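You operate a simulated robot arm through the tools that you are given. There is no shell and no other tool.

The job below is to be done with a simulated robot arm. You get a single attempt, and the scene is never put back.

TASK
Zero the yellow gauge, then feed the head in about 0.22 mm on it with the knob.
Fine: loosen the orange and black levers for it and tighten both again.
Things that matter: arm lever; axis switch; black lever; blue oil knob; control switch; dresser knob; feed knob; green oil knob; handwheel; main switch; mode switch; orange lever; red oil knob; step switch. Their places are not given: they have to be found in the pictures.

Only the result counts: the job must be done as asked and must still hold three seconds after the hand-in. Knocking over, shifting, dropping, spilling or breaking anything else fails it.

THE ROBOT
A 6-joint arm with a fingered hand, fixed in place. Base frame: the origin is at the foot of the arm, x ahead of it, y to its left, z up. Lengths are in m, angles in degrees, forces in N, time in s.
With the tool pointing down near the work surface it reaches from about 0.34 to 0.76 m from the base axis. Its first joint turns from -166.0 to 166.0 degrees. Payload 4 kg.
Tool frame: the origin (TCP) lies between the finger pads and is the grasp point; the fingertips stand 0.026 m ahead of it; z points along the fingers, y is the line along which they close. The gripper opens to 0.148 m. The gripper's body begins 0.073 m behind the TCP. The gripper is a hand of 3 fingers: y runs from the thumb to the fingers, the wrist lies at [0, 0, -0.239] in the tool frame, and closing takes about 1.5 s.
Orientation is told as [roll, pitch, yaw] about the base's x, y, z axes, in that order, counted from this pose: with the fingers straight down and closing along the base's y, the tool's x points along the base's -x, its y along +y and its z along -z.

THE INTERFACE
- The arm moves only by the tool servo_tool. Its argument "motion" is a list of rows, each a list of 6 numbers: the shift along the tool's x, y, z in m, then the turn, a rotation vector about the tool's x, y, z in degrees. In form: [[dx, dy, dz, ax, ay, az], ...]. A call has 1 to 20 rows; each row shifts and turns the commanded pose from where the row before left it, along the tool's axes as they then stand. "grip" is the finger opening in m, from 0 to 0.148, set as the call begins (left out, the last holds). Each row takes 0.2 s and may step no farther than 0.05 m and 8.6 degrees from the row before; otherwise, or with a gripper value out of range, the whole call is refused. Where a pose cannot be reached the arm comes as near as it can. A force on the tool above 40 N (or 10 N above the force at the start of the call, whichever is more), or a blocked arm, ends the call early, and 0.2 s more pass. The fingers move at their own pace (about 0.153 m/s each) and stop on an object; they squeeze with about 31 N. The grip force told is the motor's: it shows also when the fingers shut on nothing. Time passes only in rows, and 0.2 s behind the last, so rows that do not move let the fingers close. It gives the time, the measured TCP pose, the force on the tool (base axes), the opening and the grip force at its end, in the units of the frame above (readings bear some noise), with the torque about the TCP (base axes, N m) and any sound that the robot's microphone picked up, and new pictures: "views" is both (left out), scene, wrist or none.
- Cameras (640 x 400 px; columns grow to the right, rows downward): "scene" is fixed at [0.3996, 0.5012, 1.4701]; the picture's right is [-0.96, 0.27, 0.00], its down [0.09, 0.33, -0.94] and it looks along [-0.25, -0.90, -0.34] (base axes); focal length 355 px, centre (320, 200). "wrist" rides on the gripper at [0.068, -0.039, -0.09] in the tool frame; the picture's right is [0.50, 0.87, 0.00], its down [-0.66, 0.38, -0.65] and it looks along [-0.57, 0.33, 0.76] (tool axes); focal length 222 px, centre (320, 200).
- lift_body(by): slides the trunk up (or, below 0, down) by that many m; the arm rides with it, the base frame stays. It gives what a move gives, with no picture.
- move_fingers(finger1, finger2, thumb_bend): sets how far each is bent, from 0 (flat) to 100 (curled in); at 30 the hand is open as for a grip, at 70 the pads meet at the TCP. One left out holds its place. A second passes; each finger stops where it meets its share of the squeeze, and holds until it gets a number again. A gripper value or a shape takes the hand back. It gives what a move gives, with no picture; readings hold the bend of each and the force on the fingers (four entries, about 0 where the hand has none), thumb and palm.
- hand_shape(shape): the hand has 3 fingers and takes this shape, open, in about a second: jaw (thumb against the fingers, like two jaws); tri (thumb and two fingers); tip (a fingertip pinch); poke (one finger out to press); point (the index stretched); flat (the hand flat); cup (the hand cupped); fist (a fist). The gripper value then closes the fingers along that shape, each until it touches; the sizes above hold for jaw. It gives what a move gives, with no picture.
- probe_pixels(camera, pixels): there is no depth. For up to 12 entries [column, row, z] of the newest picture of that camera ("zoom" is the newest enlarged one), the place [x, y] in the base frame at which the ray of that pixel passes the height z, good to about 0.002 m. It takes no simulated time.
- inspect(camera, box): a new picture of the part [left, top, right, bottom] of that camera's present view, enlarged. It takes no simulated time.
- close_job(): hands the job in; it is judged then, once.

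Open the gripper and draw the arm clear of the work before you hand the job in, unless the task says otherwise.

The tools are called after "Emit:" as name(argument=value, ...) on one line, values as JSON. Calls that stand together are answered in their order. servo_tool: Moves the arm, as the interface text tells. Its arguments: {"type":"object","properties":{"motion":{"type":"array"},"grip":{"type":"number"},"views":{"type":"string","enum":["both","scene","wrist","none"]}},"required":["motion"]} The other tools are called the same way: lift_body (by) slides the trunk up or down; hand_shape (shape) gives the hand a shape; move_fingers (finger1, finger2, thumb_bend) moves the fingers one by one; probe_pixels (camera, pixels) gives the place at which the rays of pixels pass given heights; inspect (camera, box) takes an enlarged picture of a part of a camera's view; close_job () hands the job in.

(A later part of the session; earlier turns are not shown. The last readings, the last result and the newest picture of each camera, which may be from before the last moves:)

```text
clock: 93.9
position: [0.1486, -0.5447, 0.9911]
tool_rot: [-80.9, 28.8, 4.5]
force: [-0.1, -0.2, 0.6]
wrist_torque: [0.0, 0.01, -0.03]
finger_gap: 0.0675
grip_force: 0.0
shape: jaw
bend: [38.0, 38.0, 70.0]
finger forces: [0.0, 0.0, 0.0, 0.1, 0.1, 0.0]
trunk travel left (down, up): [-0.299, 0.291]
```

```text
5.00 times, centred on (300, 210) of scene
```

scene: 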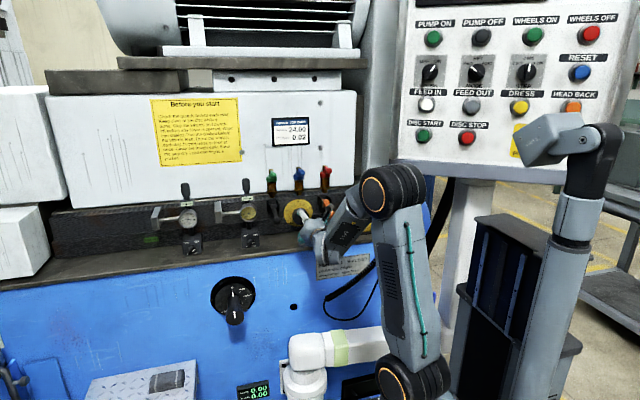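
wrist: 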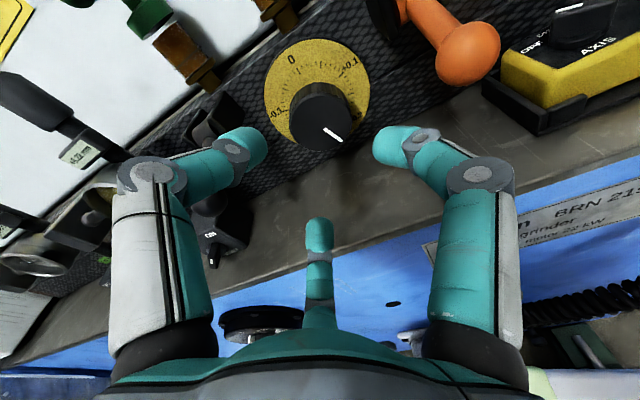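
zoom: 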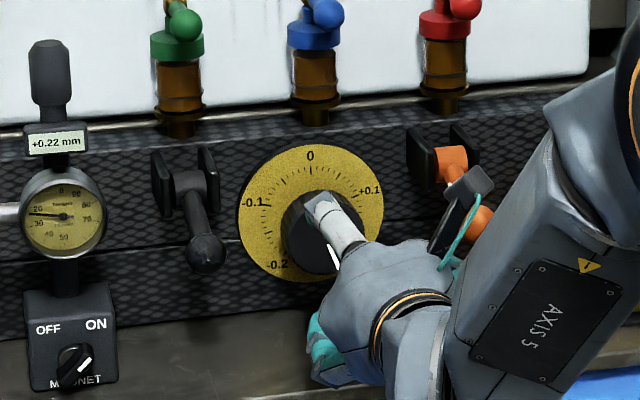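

+0.22 mm holds after release. Next I'll retighten the levers. I'll back off, shift over to the black lever, roll to θ=60° and tilt 45° as before.

Emit:
servo_tool(motion=[[0, 0, -0.035, 0, 0, 0], [0, 0, -0.03, 0, 0, 0], [-0.028, -0.0155, 0, 0, 0, 0], [-0.028, -0.0155, 0, 0, 0, 0], [-0.028, -0.0155, 0, 0, 0, 0], [0, 0, 0, 0, 0, -7.8], [0, 0, 0, 0, 0, -7.8], [0, 0, 0, 0, 0, -7.8], [0, 0, 0, 0, 0, -7.8]], grip=0.08, views="wrist")

Emit:
servo_tool(motion=[[0, 0, 0, -3.7, -6.41, 0], [0, 0, 0, -3.7, -6.41, 0], [0, 0, 0, -3.7, -6.41, 0], [0, 0, 0, -3.7, -6.41, 0], [0, 0, 0, -3.7, -6.41, 0]])

```text
clock: 95.9
position: [0.2431, -0.4771, 1.0004]
tool_rot: [-74.1, 59.3, 13.9]
force: [-0.1, 0.0, -0.1]
wrist_torque: [-0.01, 0.0, -0.01]
finger_gap: 0.0796
grip_force: 0.0
shape: jaw
bend: [34.0, 35.0, 70.0]
finger forces: [0.0, 0.0, 0.0, 0.0, 0.0, 0.0]
trunk travel left (down, up): [-0.299, 0.291]
```

wrist: 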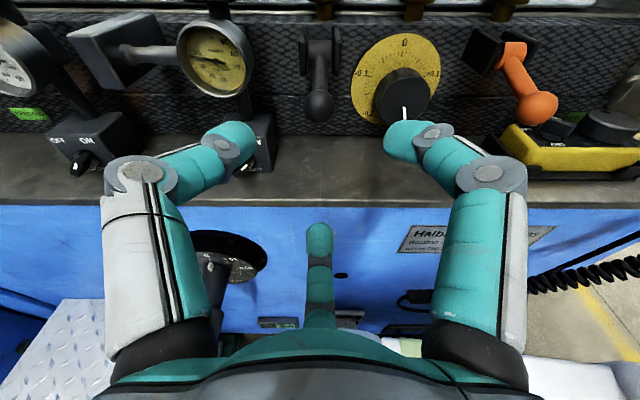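

```text
clock: 97.1
position: [0.244, -0.478, 1.0007]
tool_rot: [-26.4, 38.0, 51.0]
force: [0.2, 0.9, 0.1]
wrist_torque: [-0.05, -0.04, 0.02]
finger_gap: 0.0796
grip_force: 0.0
shape: jaw
bend: [34.0, 34.0, 70.0]
finger forces: [0.0, 0.1, 0.0, 0.0, 0.0, 0.1]
trunk travel left (down, up): [-0.299, 0.291]
```

scene: 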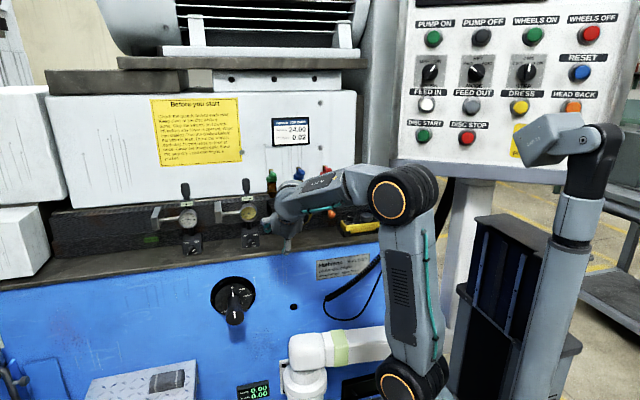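
wrist: 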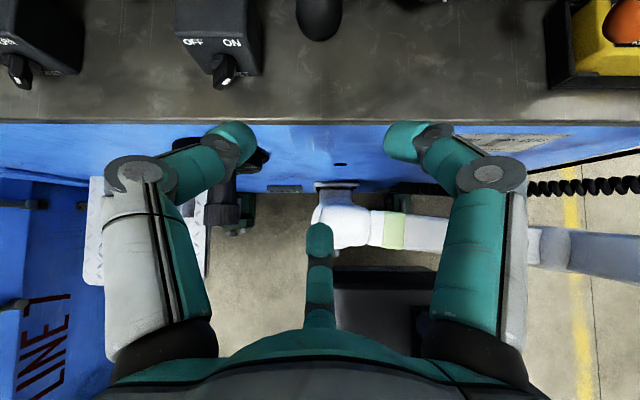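

I'll move up so that the raised black ball lies on the hand axis, then measure it.

Emit:
servo_tool(motion=[[0.0325, -0.0188, -0.007, 0, 0, 0], [0.0325, -0.0188, -0.007, 0, 0, 0]], grip=0.065)

Emit:
inspect(camera="wrist", box=[200, 50, 440, 200])

Emit:
inspect(camera="scene", box=[230, 180, 310, 240])

```text
clock: 97.7
position: [0.2445, -0.5215, 1.063]
tool_rot: [-26.2, 37.8, 51.2]
force: [0.4, 0.1, -0.4]
wrist_torque: [-0.02, 0.01, -0.01]
finger_gap: 0.0654
grip_force: 0.1
shape: jaw
bend: [39.0, 39.0, 70.0]
finger forces: [0.0, 0.0, 0.1, 0.0, 0.0, 0.1]
trunk travel left (down, up): [-0.299, 0.291]
```

scene: 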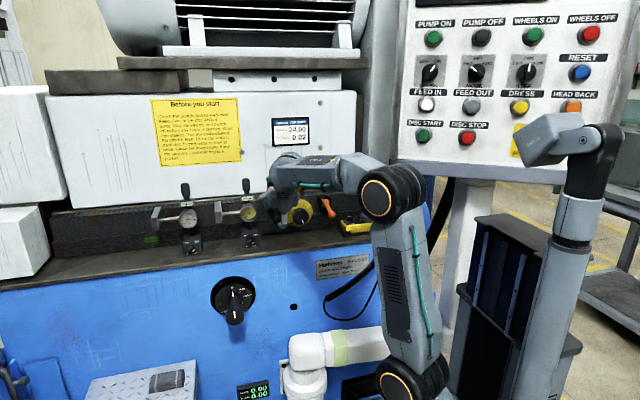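
wrist: 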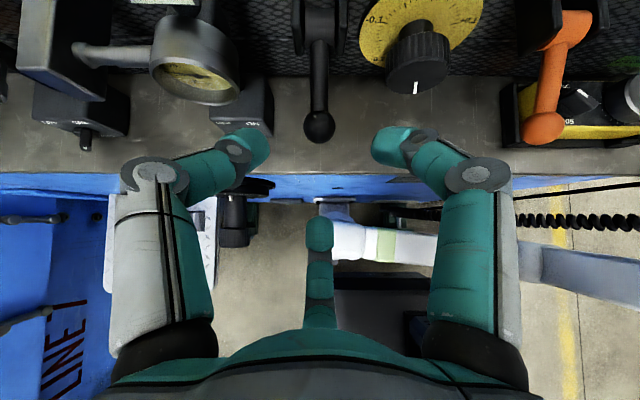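

```text
2.67 times, centred on (320, 125) of wrist
```

zoom: 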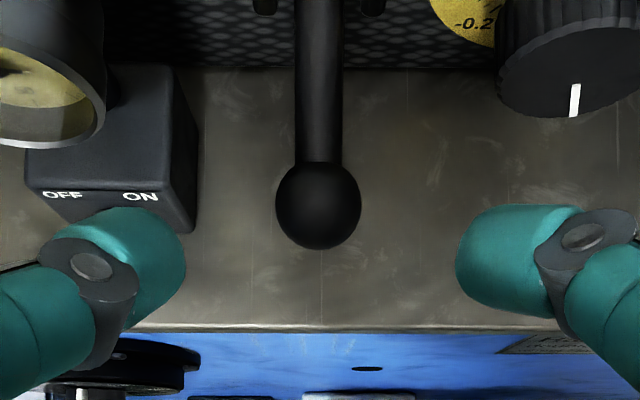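

```text
6.67 times, centred on (270, 210) of scene
```

zoom: 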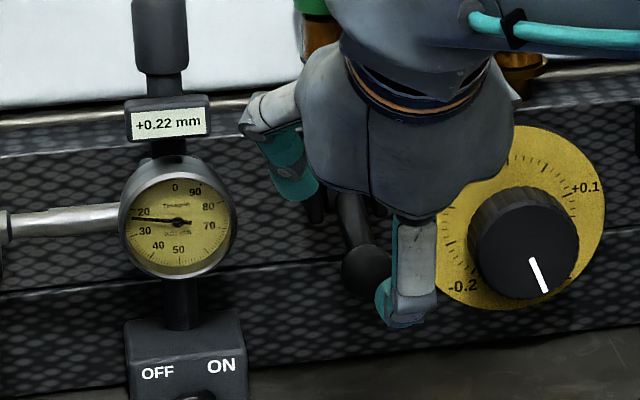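

I'll triangulate the raised ball precisely.

Emit:
probe_pixels(camera="wrist", pixels=[[319.3, 127.3, 0.98], [319.3, 127.3, 1.0], [319.3, 127.3, 0.96]])

Emit:
probe_pixels(camera="scene", pixels=[[277.05, 220.5, 0.96], [277.05, 220.5, 0.98], [277.05, 220.5, 1.0]])

```text
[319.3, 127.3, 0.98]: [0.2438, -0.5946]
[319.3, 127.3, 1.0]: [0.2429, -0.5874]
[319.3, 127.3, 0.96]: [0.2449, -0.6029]
```

```text
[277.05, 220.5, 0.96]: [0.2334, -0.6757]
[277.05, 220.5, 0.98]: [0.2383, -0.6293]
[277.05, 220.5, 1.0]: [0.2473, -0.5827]
```

The ball is at (0.244, -0.588, 0.999). I'll advance so that the finger pads straddle it, then close.

Emit:
servo_tool(motion=[[0.0007, -0.0005, 0.037, 0, 0, 0], [0.0007, -0.0005, 0.037, 0, 0, 0]], views="none")

Emit:
servo_tool(motion=[[0, 0, 0, 0, 0, 0], [0, 0, 0, 0, 0, 0], [0, 0, 0, 0, 0, 0], [0, 0, 0, 0, 0, 0]], grip=0.01)

Emit:
inspect(camera="wrist", box=[160, 50, 480, 250])

```text
clock: 98.3
position: [0.2433, -0.5739, 1.0102]
tool_rot: [-26.4, 38.0, 51.1]
force: [-0.1, 0.9, 0.4]
wrist_torque: [0.0, -0.01, -0.02]
finger_gap: 0.0652
grip_force: 0.0
shape: jaw
bend: [39.0, 39.0, 70.0]
finger forces: [0.0, 0.1, 0.0, 0.1, 0.0, 0.1]
trunk travel left (down, up): [-0.299, 0.291]
```

```text
clock: 99.3
position: [0.2435, -0.5738, 1.0103]
tool_rot: [-26.4, 37.9, 51.1]
force: [2.5, -2.2, -0.1]
wrist_torque: [-0.05, -0.05, 0.04]
finger_gap: 0.0208
grip_force: 30.6
shape: jaw
bend: [74.0, 74.0, 70.0]
finger forces: [26.8, 26.9, 0.1, 0.1, 29.9, 0.0]
trunk travel left (down, up): [-0.299, 0.291]
```

scene: 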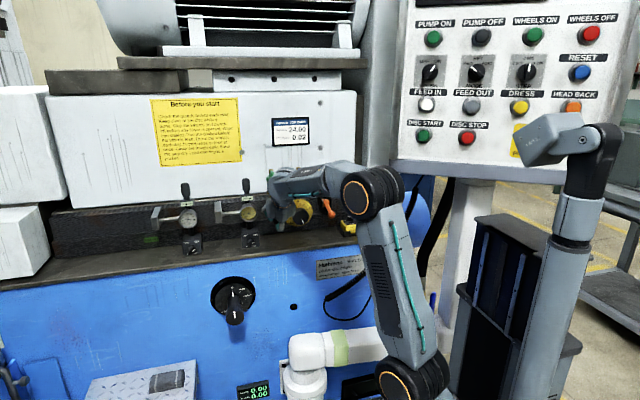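
wrist: 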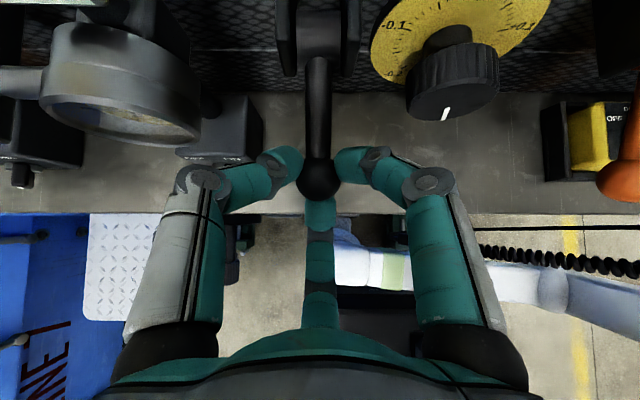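

```text
2.00 times, centred on (320, 150) of wrist
```

zoom: 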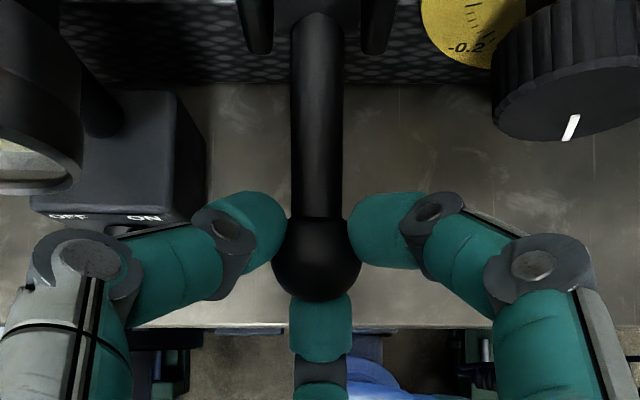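

A firm three-finger grip on the ball. I'll run the arc in reverse, first half.

Emit:
servo_tool(motion=[[-0.0053, 0.003, 0.0105, 0, 0, 0], [-0.0036, 0.0021, 0.0115, 0, 0, 0], [-0.0018, 0.0011, 0.012, 0, 0, 0], [0, 0, 0.0122, 0, 0, 0]])

Emit:
inspect(camera="scene", box=[230, 180, 310, 240])

```text
clock: 100.3
position: [0.2443, -0.599, 0.9716]
tool_rot: [-26.5, 38.0, 50.9]
force: [0.7, -4.8, 17.3]
wrist_torque: [-0.82, -0.11, 0.04]
finger_gap: 0.0201
grip_force: 31.1
shape: jaw
bend: [75.0, 73.0, 70.0]
finger forces: [33.9, 18.8, 0.0, 0.0, 39.5, 0.1]
trunk travel left (down, up): [-0.299, 0.291]
```

scene: 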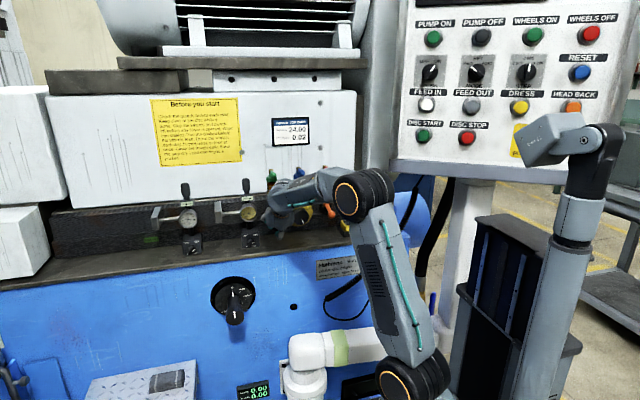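
wrist: 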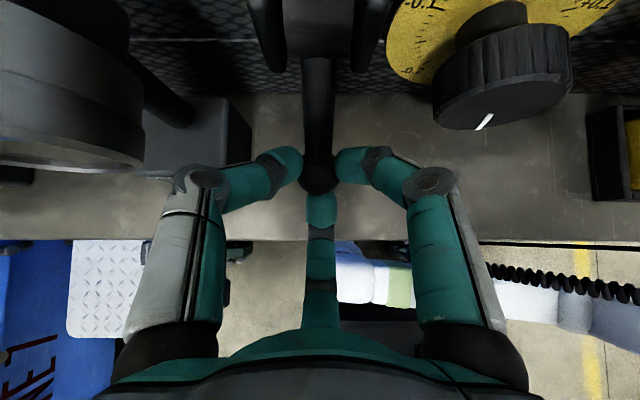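

```text
6.67 times, centred on (270, 210) of scene
```

zoom: 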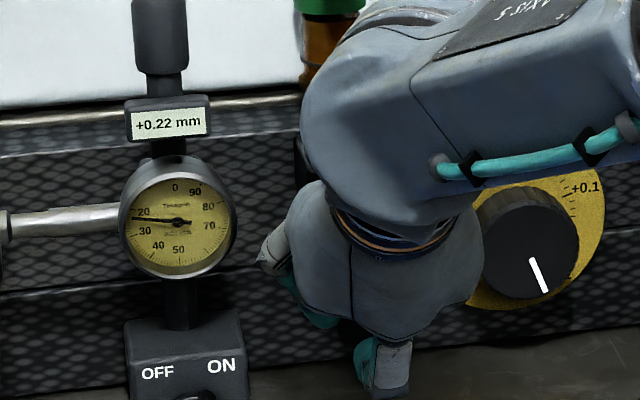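

The lever follows, and the gauge is steady at +0.22. I'll carry on to the hanging position.

Emit:
servo_tool(motion=[[0.0018, -0.0011, 0.012, 0, 0, 0], [0.0036, -0.0021, 0.0115, 0, 0, 0], [0.0053, -0.003, 0.0105, 0, 0, 0], [0.0068, -0.0039, 0.0094, 0, 0, 0]])

Emit:
inspect(camera="scene", box=[230, 180, 310, 240])

```text
clock: 101.5
position: [0.2442, -0.6393, 0.9578]
tool_rot: [-26.3, 38.0, 51.2]
force: [3.0, 32.7, 13.2]
wrist_torque: [0.0, 0.16, 0.06]
finger_gap: 0.0212
grip_force: 31.0
shape: jaw
bend: [75.0, 75.0, 70.0]
finger forces: [35.4, 29.7, 0.0, 0.1, 35.5, 0.1]
trunk travel left (down, up): [-0.299, 0.291]
stopped in row 4: the force on the tool passed its limit at 41 N (the readings are from after the stop); the commanded pose is now the measured one
```

scene: 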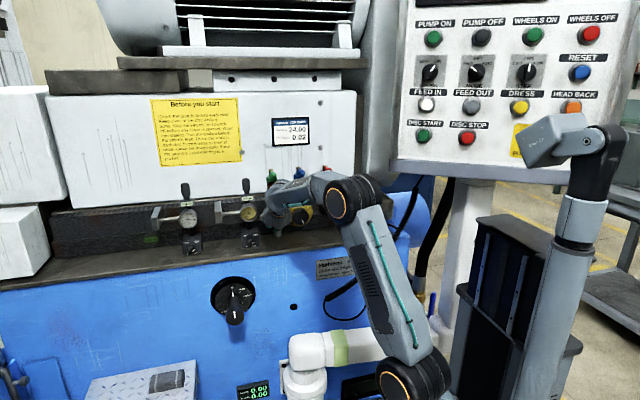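
wrist: 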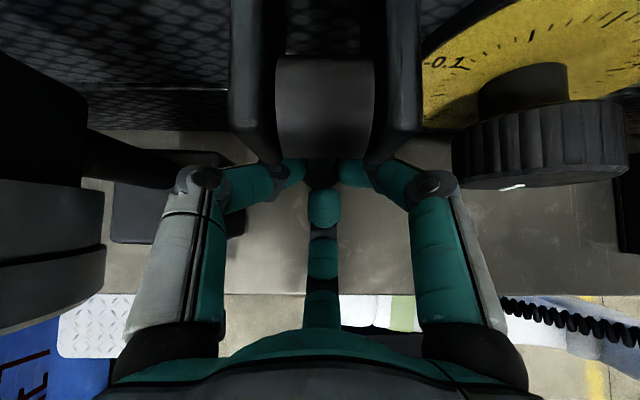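

```text
6.67 times, centred on (270, 210) of scene
```

zoom: 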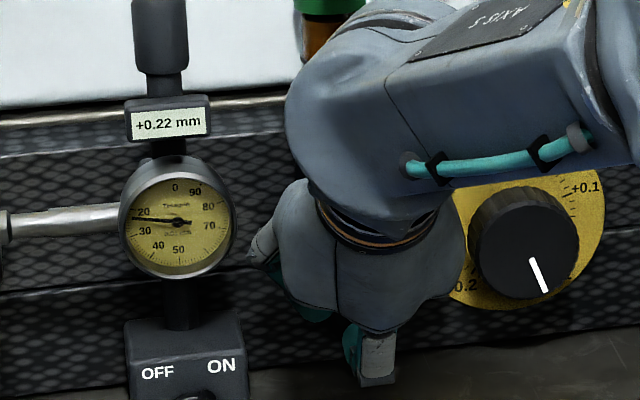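

The lever reached its stop (33–41 N) where it hung originally, and the gauge is still +0.22. I'll open and withdraw straight out along +y.

Emit:
servo_tool(motion=[[0, 0, 0, 0, 0, 0], [0, 0, 0, 0, 0, 0], [0, 0, 0, 0, 0, 0], [-0.0122, 0.0071, -0.0141, 0, 0, 0], [-0.0184, 0.0106, -0.0212, 0, 0, 0], [-0.0245, 0.0142, -0.0283, 0, 0, 0]], grip=0.06)

Emit:
inspect(camera="scene", box=[230, 180, 310, 240])

Emit:
inspect(camera="wrist", box=[160, 0, 480, 200])

```text
clock: 102.9
position: [0.244, -0.5535, 0.9542]
tool_rot: [-26.0, 37.9, 51.3]
force: [-0.1, -0.9, -1.1]
wrist_torque: [-0.01, -0.02, 0.01]
finger_gap: 0.0596
grip_force: 0.1
shape: jaw
bend: [77.0, 77.0, 70.0]
finger forces: [0.2, 0.1, 0.0, 0.0, 0.0, 0.0]
trunk travel left (down, up): [-0.299, 0.291]
```

scene: 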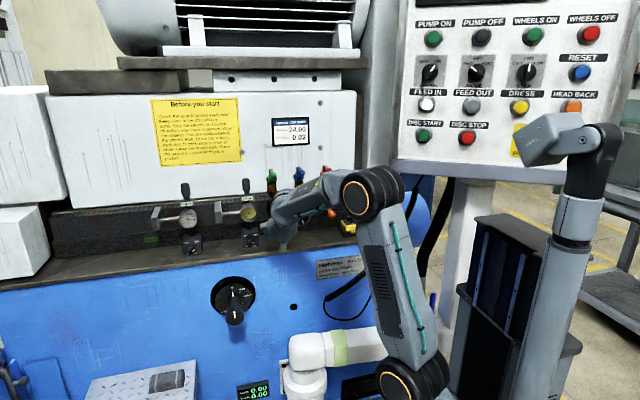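
wrist: 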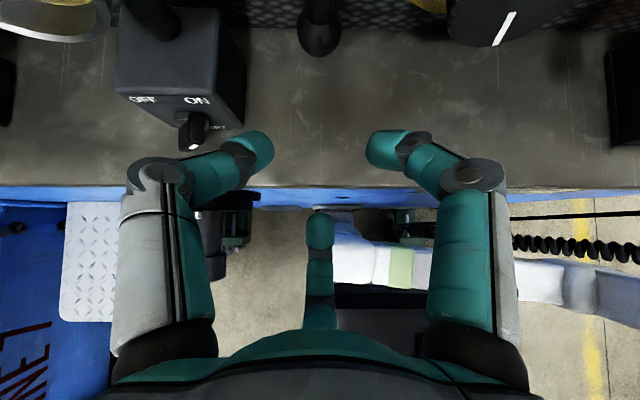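

```text
6.67 times, centred on (270, 210) of scene
```

zoom: 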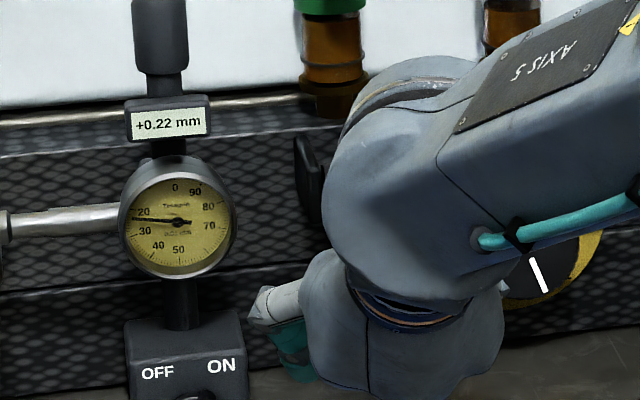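

```text
2.00 times, centred on (320, 100) of wrist
```

zoom: 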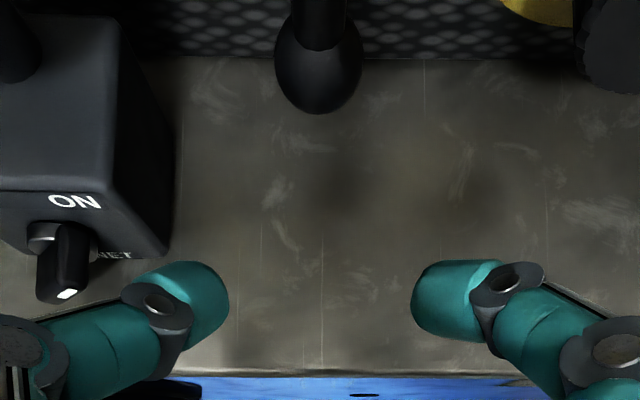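

I'll check that the ball is back at its original place (y≈-0.656 at z=0.943).

Emit:
probe_pixels(camera="wrist", pixels=[[319, 32.5, 0.943], [319, 32.5, 0.95], [319, 32.5, 0.935]])

```text
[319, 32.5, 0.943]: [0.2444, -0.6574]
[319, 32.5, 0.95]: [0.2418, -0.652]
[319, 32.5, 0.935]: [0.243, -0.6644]
```

The black lever is back and tight. I'll go up and out, raise the trunk, and go to the orange lever.

Emit:
servo_tool(motion=[[-0.0061, 0.0035, -0.0424, 0, 0, 0], [-0.0061, 0.0035, -0.0424, 0, 0, 0]], views="none")

Emit:
lift_body(by=0.19)

Emit:
servo_tool(motion=[[0.0238, 0.0411, 0.0, 0, 0, 0], [0.0178, 0.0308, 0.02, 0, 0, 0], [0.0178, 0.0308, 0.02, 0, 0, 0]])

```text
clock: 103.5
position: [0.2433, -0.484, 1.0021]
tool_rot: [-26.2, 37.8, 51.2]
force: [-0.2, 0.0, -0.5]
wrist_torque: [-0.01, -0.03, 0.01]
finger_gap: 0.0596
grip_force: 0.0
shape: jaw
bend: [77.0, 77.0, 70.0]
finger forces: [0.0, 0.0, 0.0, 0.1, 0.1, 0.1]
trunk travel left (down, up): [-0.299, 0.291]
```

```text
clock: 105.5
position: [0.2438, -0.4833, 1.1913]
tool_rot: [-26.1, 37.9, 51.3]
force: [-0.3, 0.4, 0.4]
wrist_torque: [-0.02, 0.01, 0.0]
finger_gap: 0.0597
grip_force: 0.1
shape: jaw
bend: [77.0, 77.0, 70.0]
finger forces: [0.0, 0.0, 0.1, 0.1, 0.1, 0.0]
trunk travel left (down, up): [-0.489, 0.101]
```

```text
clock: 106.3
position: [0.1242, -0.5139, 1.1675]
tool_rot: [-26.1, 37.9, 51.2]
force: [0.1, 0.5, -0.2]
wrist_torque: [0.01, -0.02, 0.02]
finger_gap: 0.0598
grip_force: 0.0
shape: jaw
bend: [77.0, 77.0, 70.0]
finger forces: [0.1, 0.0, 0.1, 0.0, 0.1, 0.1]
trunk travel left (down, up): [-0.489, 0.101]
```

scene: 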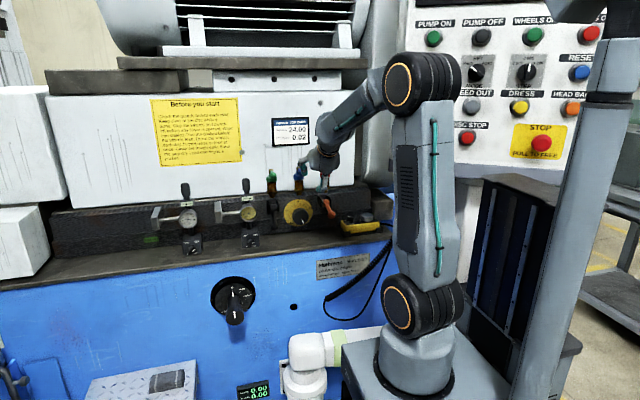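
wrist: 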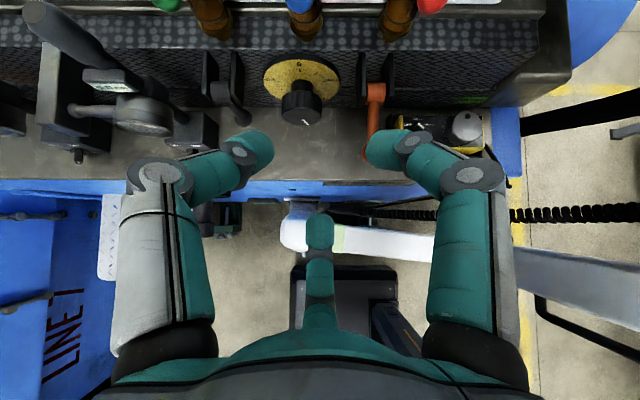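

I'll move to the stand-off point above and in front of the raised orange ball.

Emit:
servo_tool(motion=[[-0.009, 0.0322, 0.0267, 0, 0, 0], [-0.009, 0.0322, 0.0267, 0, 0, 0], [-0.009, 0.0322, 0.0267, 0, 0, 0]], grip=0.065)

Emit:
inspect(camera="wrist", box=[200, 50, 440, 200])

Emit:
inspect(camera="scene", box=[280, 180, 360, 240])

```text
clock: 107.2
position: [0.0498, -0.5176, 1.0612]
tool_rot: [-26.0, 37.9, 51.3]
force: [-0.3, 0.6, 0.2]
wrist_torque: [0.01, 0.0, -0.01]
finger_gap: 0.0648
grip_force: 0.1
shape: jaw
bend: [77.0, 39.0, 70.0]
finger forces: [0.0, 0.0, 0.1, 0.0, 0.0, 0.1]
trunk travel left (down, up): [-0.489, 0.101]
```

scene: 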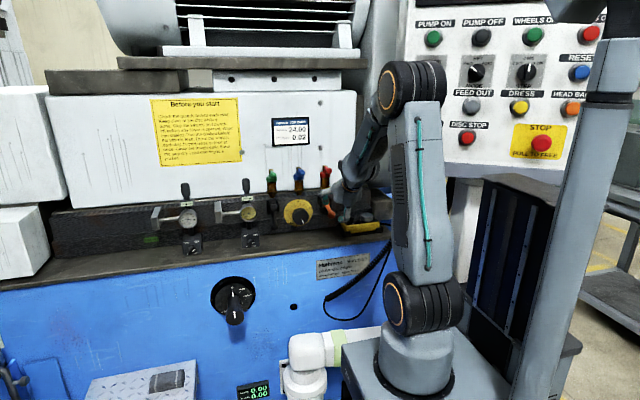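
wrist: 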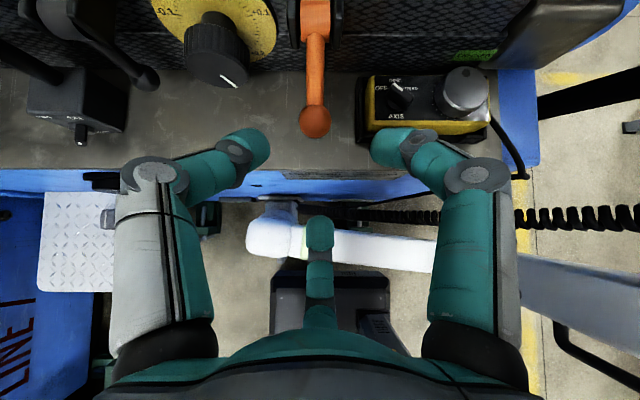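

```text
2.67 times, centred on (320, 125) of wrist
```

zoom: 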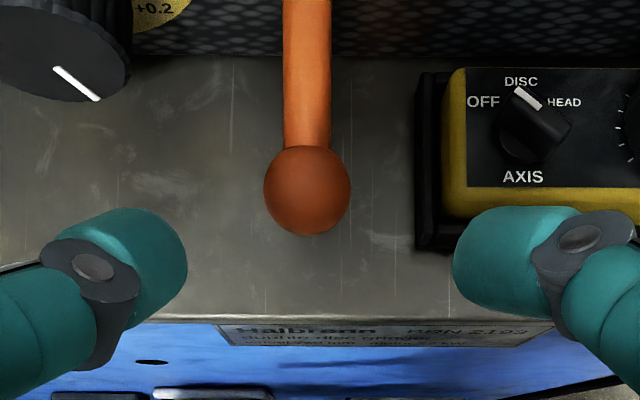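

```text
6.67 times, centred on (320, 210) of scene
```

zoom: 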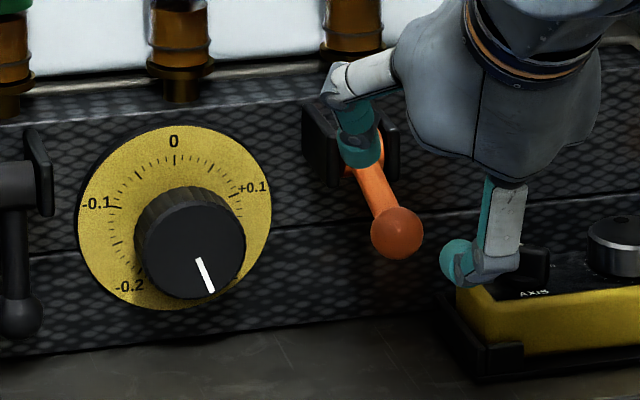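

I'll triangulate the orange ball.

Emit:
probe_pixels(camera="wrist", pixels=[[315.1, 121.25, 0.98], [315.1, 121.25, 1.0]])

Emit:
probe_pixels(camera="scene", pixels=[[331.5, 214.95, 0.98], [331.5, 214.95, 1.0]])

```text
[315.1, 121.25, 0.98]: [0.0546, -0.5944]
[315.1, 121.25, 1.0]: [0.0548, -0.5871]
```

```text
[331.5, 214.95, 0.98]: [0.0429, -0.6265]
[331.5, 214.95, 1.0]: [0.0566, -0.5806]
```

Ball at (0.055, -0.588, 0.998). I'll advance and close on it.

Emit:
servo_tool(motion=[[0.0007, -0.0034, 0.0385, 0, 0, 0], [0.0007, -0.0034, 0.0385, 0, 0, 0]], views="none")

Emit:
servo_tool(motion=[[0, 0, 0, 0, 0, 0], [0, 0, 0, 0, 0, 0], [0, 0, 0, 0, 0, 0], [0, 0, 0, 0, 0, 0]], grip=0.01)

Emit:
inspect(camera="wrist", box=[160, 50, 480, 250])

```text
clock: 107.8
position: [0.0483, -0.5774, 1.0089]
tool_rot: [-26.4, 37.5, 51.5]
force: [-0.2, 0.3, -0.2]
wrist_torque: [0.02, 0.05, -0.01]
finger_gap: 0.0647
grip_force: 0.0
shape: jaw
bend: [77.0, 39.0, 70.0]
finger forces: [0.0, 0.0, 0.0, 0.0, 0.0, 0.0]
out of reach, approached as far as the arm can: row 2
trunk travel left (down, up): [-0.489, 0.101]
```

```text
clock: 108.8
position: [0.0497, -0.5748, 1.0104]
tool_rot: [-26.6, 37.6, 51.4]
force: [3.4, -3.3, 0.4]
wrist_torque: [-0.07, -0.11, 0.04]
finger_gap: 0.0206
grip_force: 31.4
shape: jaw
bend: [74.0, 74.0, 70.0]
finger forces: [25.7, 25.8, 0.0, 0.1, 30.9, 0.0]
trunk travel left (down, up): [-0.489, 0.101]
```

scene: 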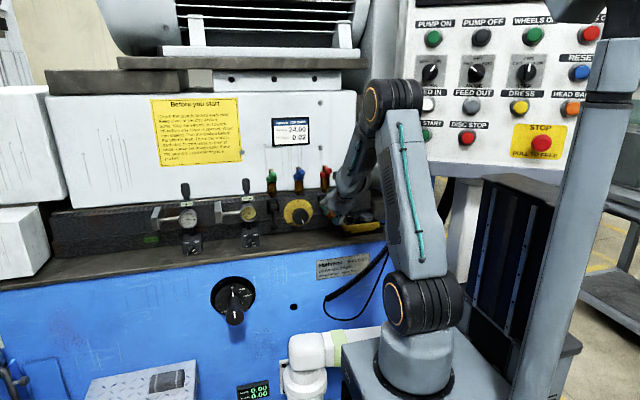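
wrist: 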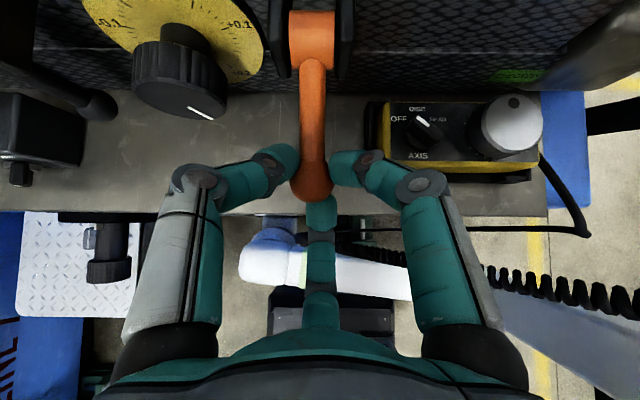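

```text
2.00 times, centred on (320, 150) of wrist
```

zoom: 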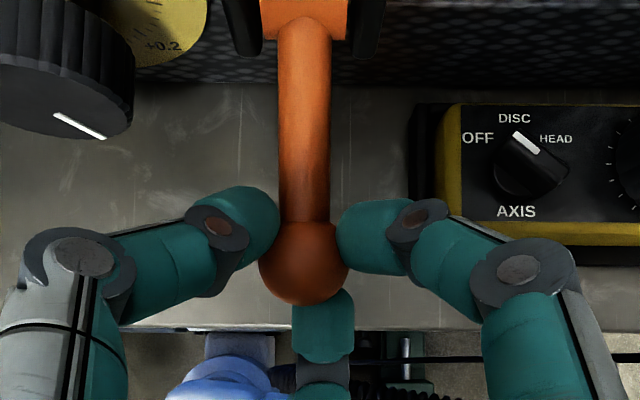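

Gripped firmly (a few mm off in x, which I'll correct as I go). Running the reverse arc now.

Emit:
servo_tool(motion=[[-0.0063, 0.0013, 0.0105, 0, 0, 0], [-0.0046, 0.0004, 0.0115, 0, 0, 0], [-0.0018, 0.0011, 0.012, 0, 0, 0], [0, 0, 0.0122, 0, 0, 0]])

Emit:
inspect(camera="scene", box=[230, 180, 350, 240])

```text
clock: 109.8
position: [0.04, -0.6037, 0.9707]
tool_rot: [-26.4, 37.5, 51.4]
force: [-0.1, -0.2, -0.6]
wrist_torque: [0.04, 0.0, 0.0]
finger_gap: 0.0151
grip_force: 31.0
shape: jaw
bend: [77.0, 78.0, 69.0]
finger forces: [0.0, 0.1, 0.1, 0.1, 0.0, 0.0]
out of reach, approached as far as the arm can: row 1, 2
trunk travel left (down, up): [-0.489, 0.101]
```

scene: 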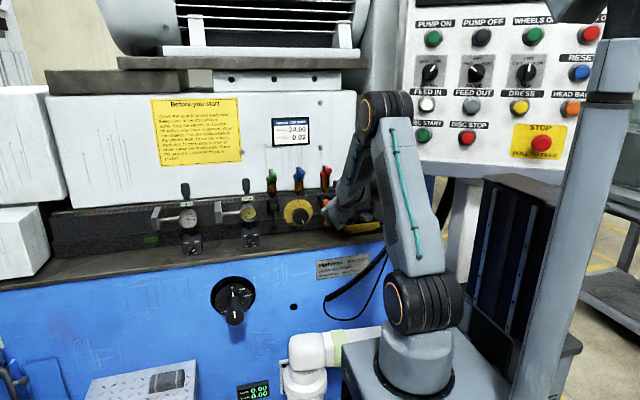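
wrist: 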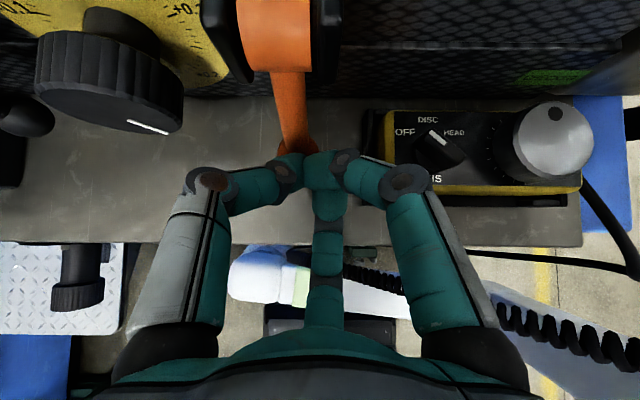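

```text
5.33 times, centred on (290, 210) of scene
```

zoom: 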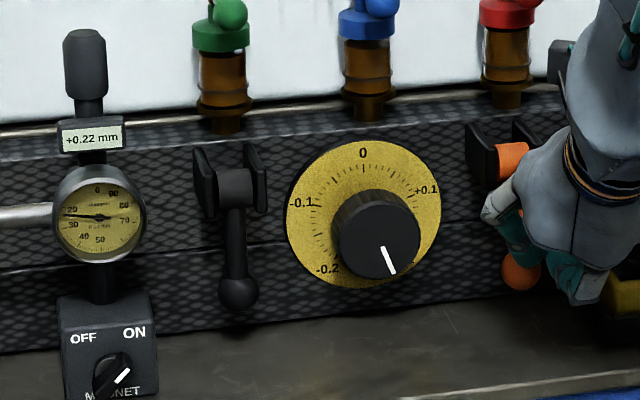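

The hand slipped off sideways because the arm met a limit at this x; the lever is partly down and everything else is undisturbed (gauge +0.22). I'll back off, open, and shift +x to re-measure.

Emit:
servo_tool(motion=[[0, 0, -0.02, 0, 0, 0], [0, 0, -0.03, 0, 0, 0], [-0.01, -0.0173, 0, 0, 0, 0], [0, 0, 0, 0, 0, 0]], grip=0.06)

Emit:
inspect(camera="wrist", box=[200, 0, 440, 150])

Emit:
inspect(camera="scene", box=[280, 180, 360, 240])

```text
clock: 110.8
position: [0.0525, -0.5695, 1.0096]
tool_rot: [-26.7, 37.3, 51.6]
force: [-0.4, -0.2, -0.6]
wrist_torque: [-0.05, 0.03, 0.03]
finger_gap: 0.0594
grip_force: 0.0
shape: jaw
bend: [77.0, 77.0, 70.0]
finger forces: [0.0, 0.0, 0.1, 0.0, 0.0, 0.0]
out of reach, approached as far as the arm can: row 3
trunk travel left (down, up): [-0.489, 0.101]
```

scene: 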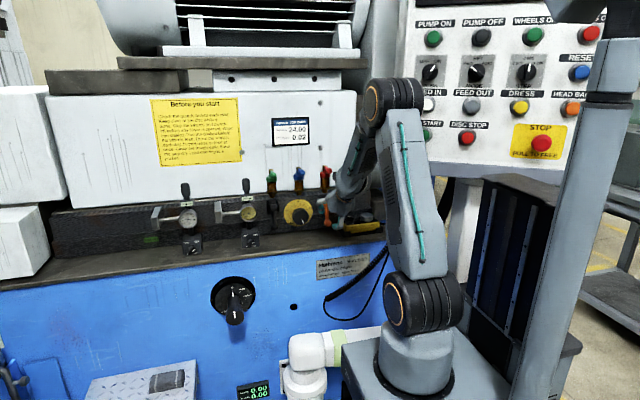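
wrist: 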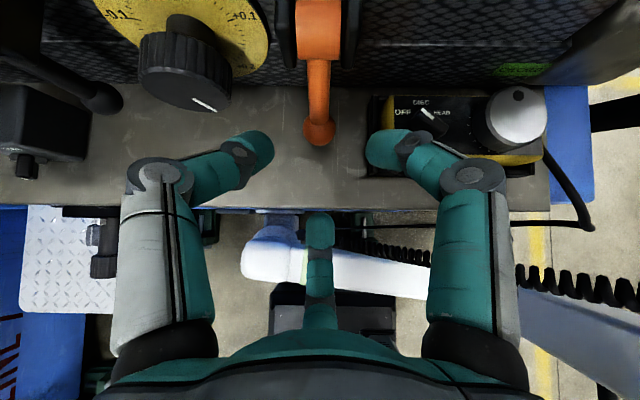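

```text
2.67 times, centred on (320, 75) of wrist
```

zoom: 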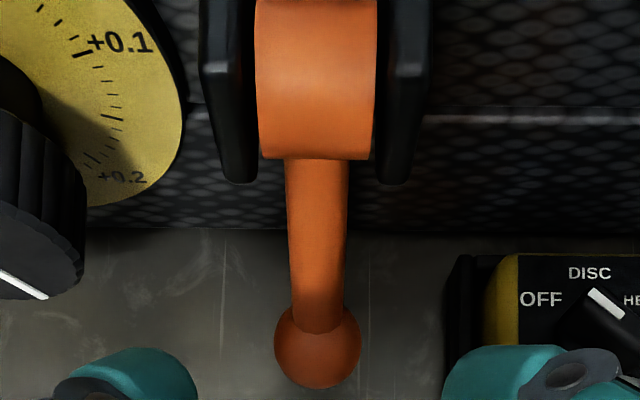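

```text
6.67 times, centred on (320, 210) of scene
```

zoom: 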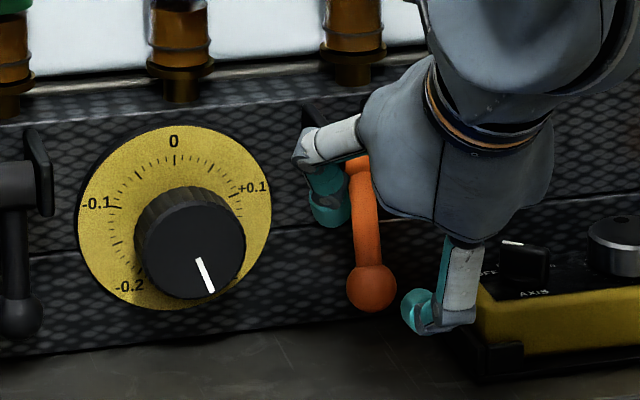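

I'll locate the ball now that the lever is partly down.

Emit:
probe_pixels(camera="wrist", pixels=[[318.9, 129.75, 0.94], [318.9, 129.75, 0.96], [318.9, 129.75, 0.98]])

Emit:
probe_pixels(camera="scene", pixels=[[327.65, 223.2, 0.94], [327.65, 223.2, 0.96], [327.65, 223.2, 0.98]])

```text
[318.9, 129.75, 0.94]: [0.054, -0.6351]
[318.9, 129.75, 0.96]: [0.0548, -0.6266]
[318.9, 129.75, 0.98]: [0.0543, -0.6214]
```

```text
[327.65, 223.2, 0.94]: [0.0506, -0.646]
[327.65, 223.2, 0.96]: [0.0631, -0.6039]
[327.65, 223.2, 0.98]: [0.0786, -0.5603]
```

The ball is at (0.0545, -0.633, 0.946), about 20° from hanging. I'll advance along the axis and grip it.

Emit:
servo_tool(motion=[[-0.001, -0.0017, 0.036, 0, 0, 0], [-0.001, -0.0017, 0.036, 0, 0, 0], [0, 0, 0, 0, 0, 0]])

Emit:
inspect(camera="wrist", box=[160, 50, 480, 250])

```text
clock: 111.5
position: [0.0429, -0.6231, 0.9637]
tool_rot: [-26.5, 37.5, 51.4]
force: [-0.5, 0.3, 0.6]
wrist_torque: [0.01, -0.02, -0.02]
finger_gap: 0.0597
grip_force: 0.1
shape: jaw
bend: [77.0, 77.0, 70.0]
finger forces: [0.0, 0.0, 0.0, 0.1, 0.0, 0.0]
out of reach, approached as far as the arm can: row 1, 2
trunk travel left (down, up): [-0.489, 0.101]
```

scene: 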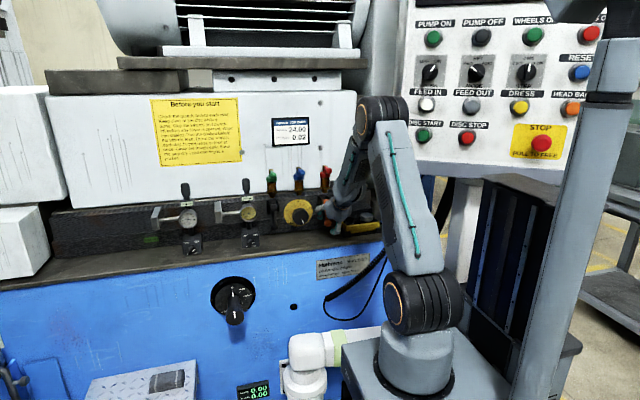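
wrist: 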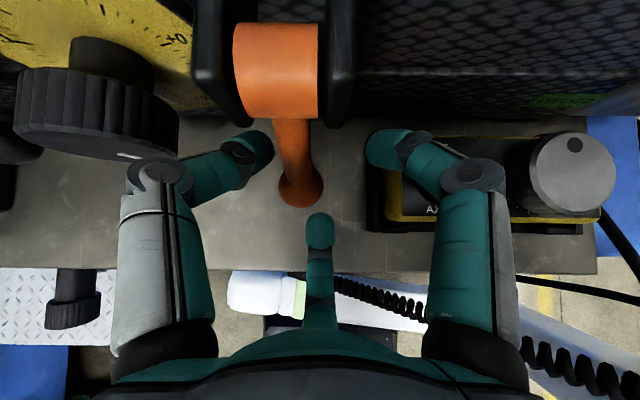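

```text
2.00 times, centred on (320, 150) of wrist
```

zoom: 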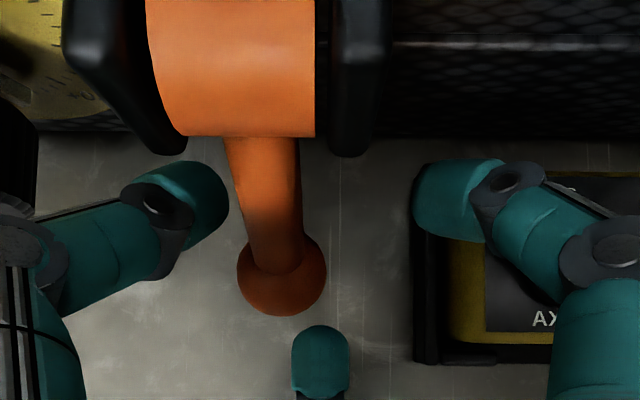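

The arm is right at a joint limit here and drifts in x. I'll back off, raise the trunk 60 mm for more freedom, and come back down.

Emit:
servo_tool(motion=[[0, 0, -0.03, 0, 0, 0], [0, 0, -0.03, 0, 0, 0], [-0.006, 0.0035, -0.007, 0, 0, 0]], views="none")

Emit:
lift_body(by=0.06)

Emit:
servo_tool(motion=[[-0.0075, -0.013, 0, 0, 0, 0], [-0.0153, 0.0089, 0.0177, 0, 0, 0], [-0.0153, 0.0089, 0.0177, 0, 0, 0]])

```text
clock: 112.3
position: [0.0409, -0.5695, 1.0075]
tool_rot: [-26.3, 37.7, 51.4]
force: [-0.5, -0.3, -0.1]
wrist_torque: [0.01, 0.0, -0.01]
finger_gap: 0.0599
grip_force: 0.2
shape: jaw
bend: [77.0, 77.0, 70.0]
finger forces: [0.1, 0.1, 0.0, 0.0, 0.1, 0.0]
trunk travel left (down, up): [-0.489, 0.101]
```

```text
clock: 113.3
position: [0.0426, -0.5703, 1.0668]
tool_rot: [-26.2, 37.6, 51.5]
force: [-0.1, -0.1, 0.5]
wrist_torque: [0.01, -0.01, 0.0]
finger_gap: 0.0596
grip_force: 0.0
shape: jaw
bend: [77.0, 77.0, 70.0]
finger forces: [0.1, 0.0, 0.0, 0.0, 0.1, 0.1]
trunk travel left (down, up): [-0.549, 0.041]
```

```text
clock: 114.2
position: [0.04, -0.5697, 1.0201]
tool_rot: [-26.6, 37.4, 51.6]
force: [1.0, -0.6, -0.1]
wrist_torque: [0.03, 0.0, 0.01]
finger_gap: 0.0597
grip_force: 0.1
shape: jaw
bend: [77.0, 77.0, 70.0]
finger forces: [0.0, 0.1, 0.1, 0.1, 0.0, 0.1]
out of reach, approached as far as the arm can: row 1, 2, 3
trunk travel left (down, up): [-0.549, 0.041]
```

scene: 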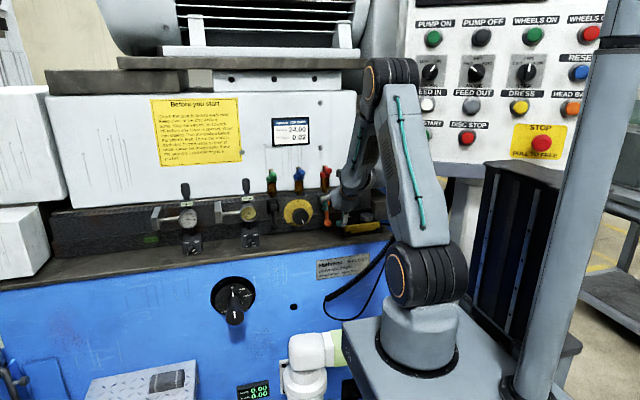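
wrist: 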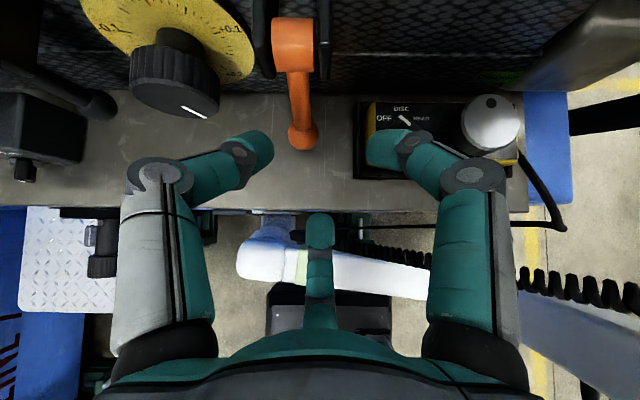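

Raising made it worse, so here a slightly lower trunk is better. I'll lift the hand away and lower the trunk to about -0.09.

Emit:
servo_tool(motion=[[0.0092, -0.0053, -0.046, 0, 0, 0], [0.0092, -0.0053, -0.046, 0, 0, 0]], views="none")

Emit:
lift_body(by=-0.11)

Emit:
servo_tool(motion=[[-0.009, -0.0156, 0, 0, 0, 0], [0, 0, 0, 0, 0, 0]])

```text
clock: 114.8
position: [0.0396, -0.5213, 1.1009]
tool_rot: [-26.3, 37.7, 51.3]
force: [-0.2, -0.4, 0.4]
wrist_torque: [0.0, 0.01, 0.0]
finger_gap: 0.0596
grip_force: 0.1
shape: jaw
bend: [77.0, 77.0, 70.0]
finger forces: [0.0, 0.0, 0.1, 0.0, 0.0, 0.0]
trunk travel left (down, up): [-0.549, 0.041]
```

```text
clock: 116.2
position: [0.04, -0.5208, 0.9906]
tool_rot: [-26.3, 37.8, 51.5]
force: [0.0, -0.4, 0.1]
wrist_torque: [0.01, 0.0, 0.0]
finger_gap: 0.0595
grip_force: 0.0
shape: jaw
bend: [77.0, 77.0, 70.0]
finger forces: [0.0, 0.0, 0.1, 0.0, 0.0, 0.0]
trunk travel left (down, up): [-0.439, 0.151]
```

```text
clock: 116.8
position: [0.0558, -0.5215, 0.9905]
tool_rot: [-26.5, 37.4, 51.6]
force: [-0.9, 0.0, 0.0]
wrist_torque: [0.02, 0.03, -0.01]
finger_gap: 0.0597
grip_force: 0.0
shape: jaw
bend: [77.0, 77.0, 70.0]
finger forces: [0.0, 0.0, 0.1, 0.1, 0.0, 0.1]
trunk travel left (down, up): [-0.439, 0.151]
```

scene: 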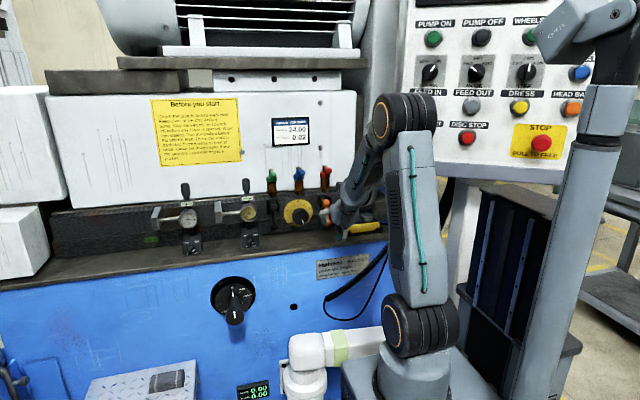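
wrist: 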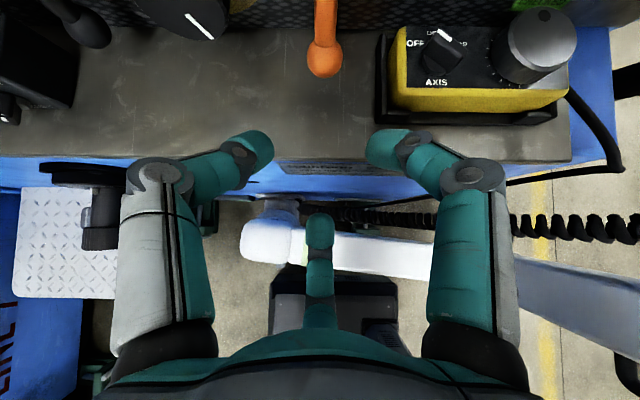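

x=0.056 is reachable now. I'll approach the ball in two parts, checking for drift.

Emit:
servo_tool(motion=[[0.0137, -0.0079, 0.0309, 0, 0, 0], [0.0137, -0.0079, 0.0309, 0, 0, 0]], views="none")

Emit:
inspect(camera="wrist", box=[160, 50, 480, 250])

```text
clock: 117.4
position: [0.0564, -0.5888, 0.9667]
tool_rot: [-26.4, 37.4, 51.6]
force: [0.5, 0.2, 0.4]
wrist_torque: [0.03, 0.03, 0.02]
finger_gap: 0.0595
grip_force: 0.1
shape: jaw
bend: [77.0, 77.0, 70.0]
finger forces: [0.0, 0.0, 0.1, 0.0, 0.0, 0.0]
trunk travel left (down, up): [-0.439, 0.151]
```

```text
2.00 times, centred on (320, 150) of wrist
```

zoom: 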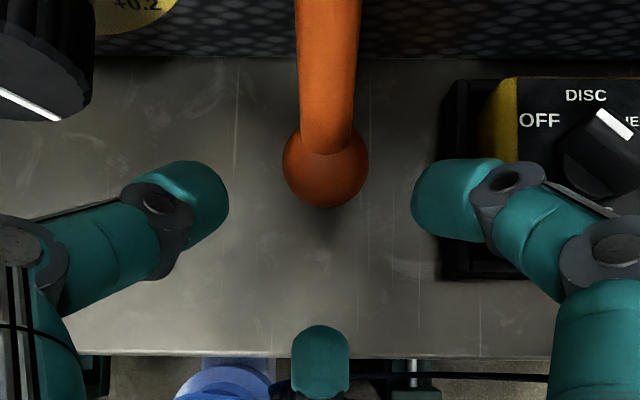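

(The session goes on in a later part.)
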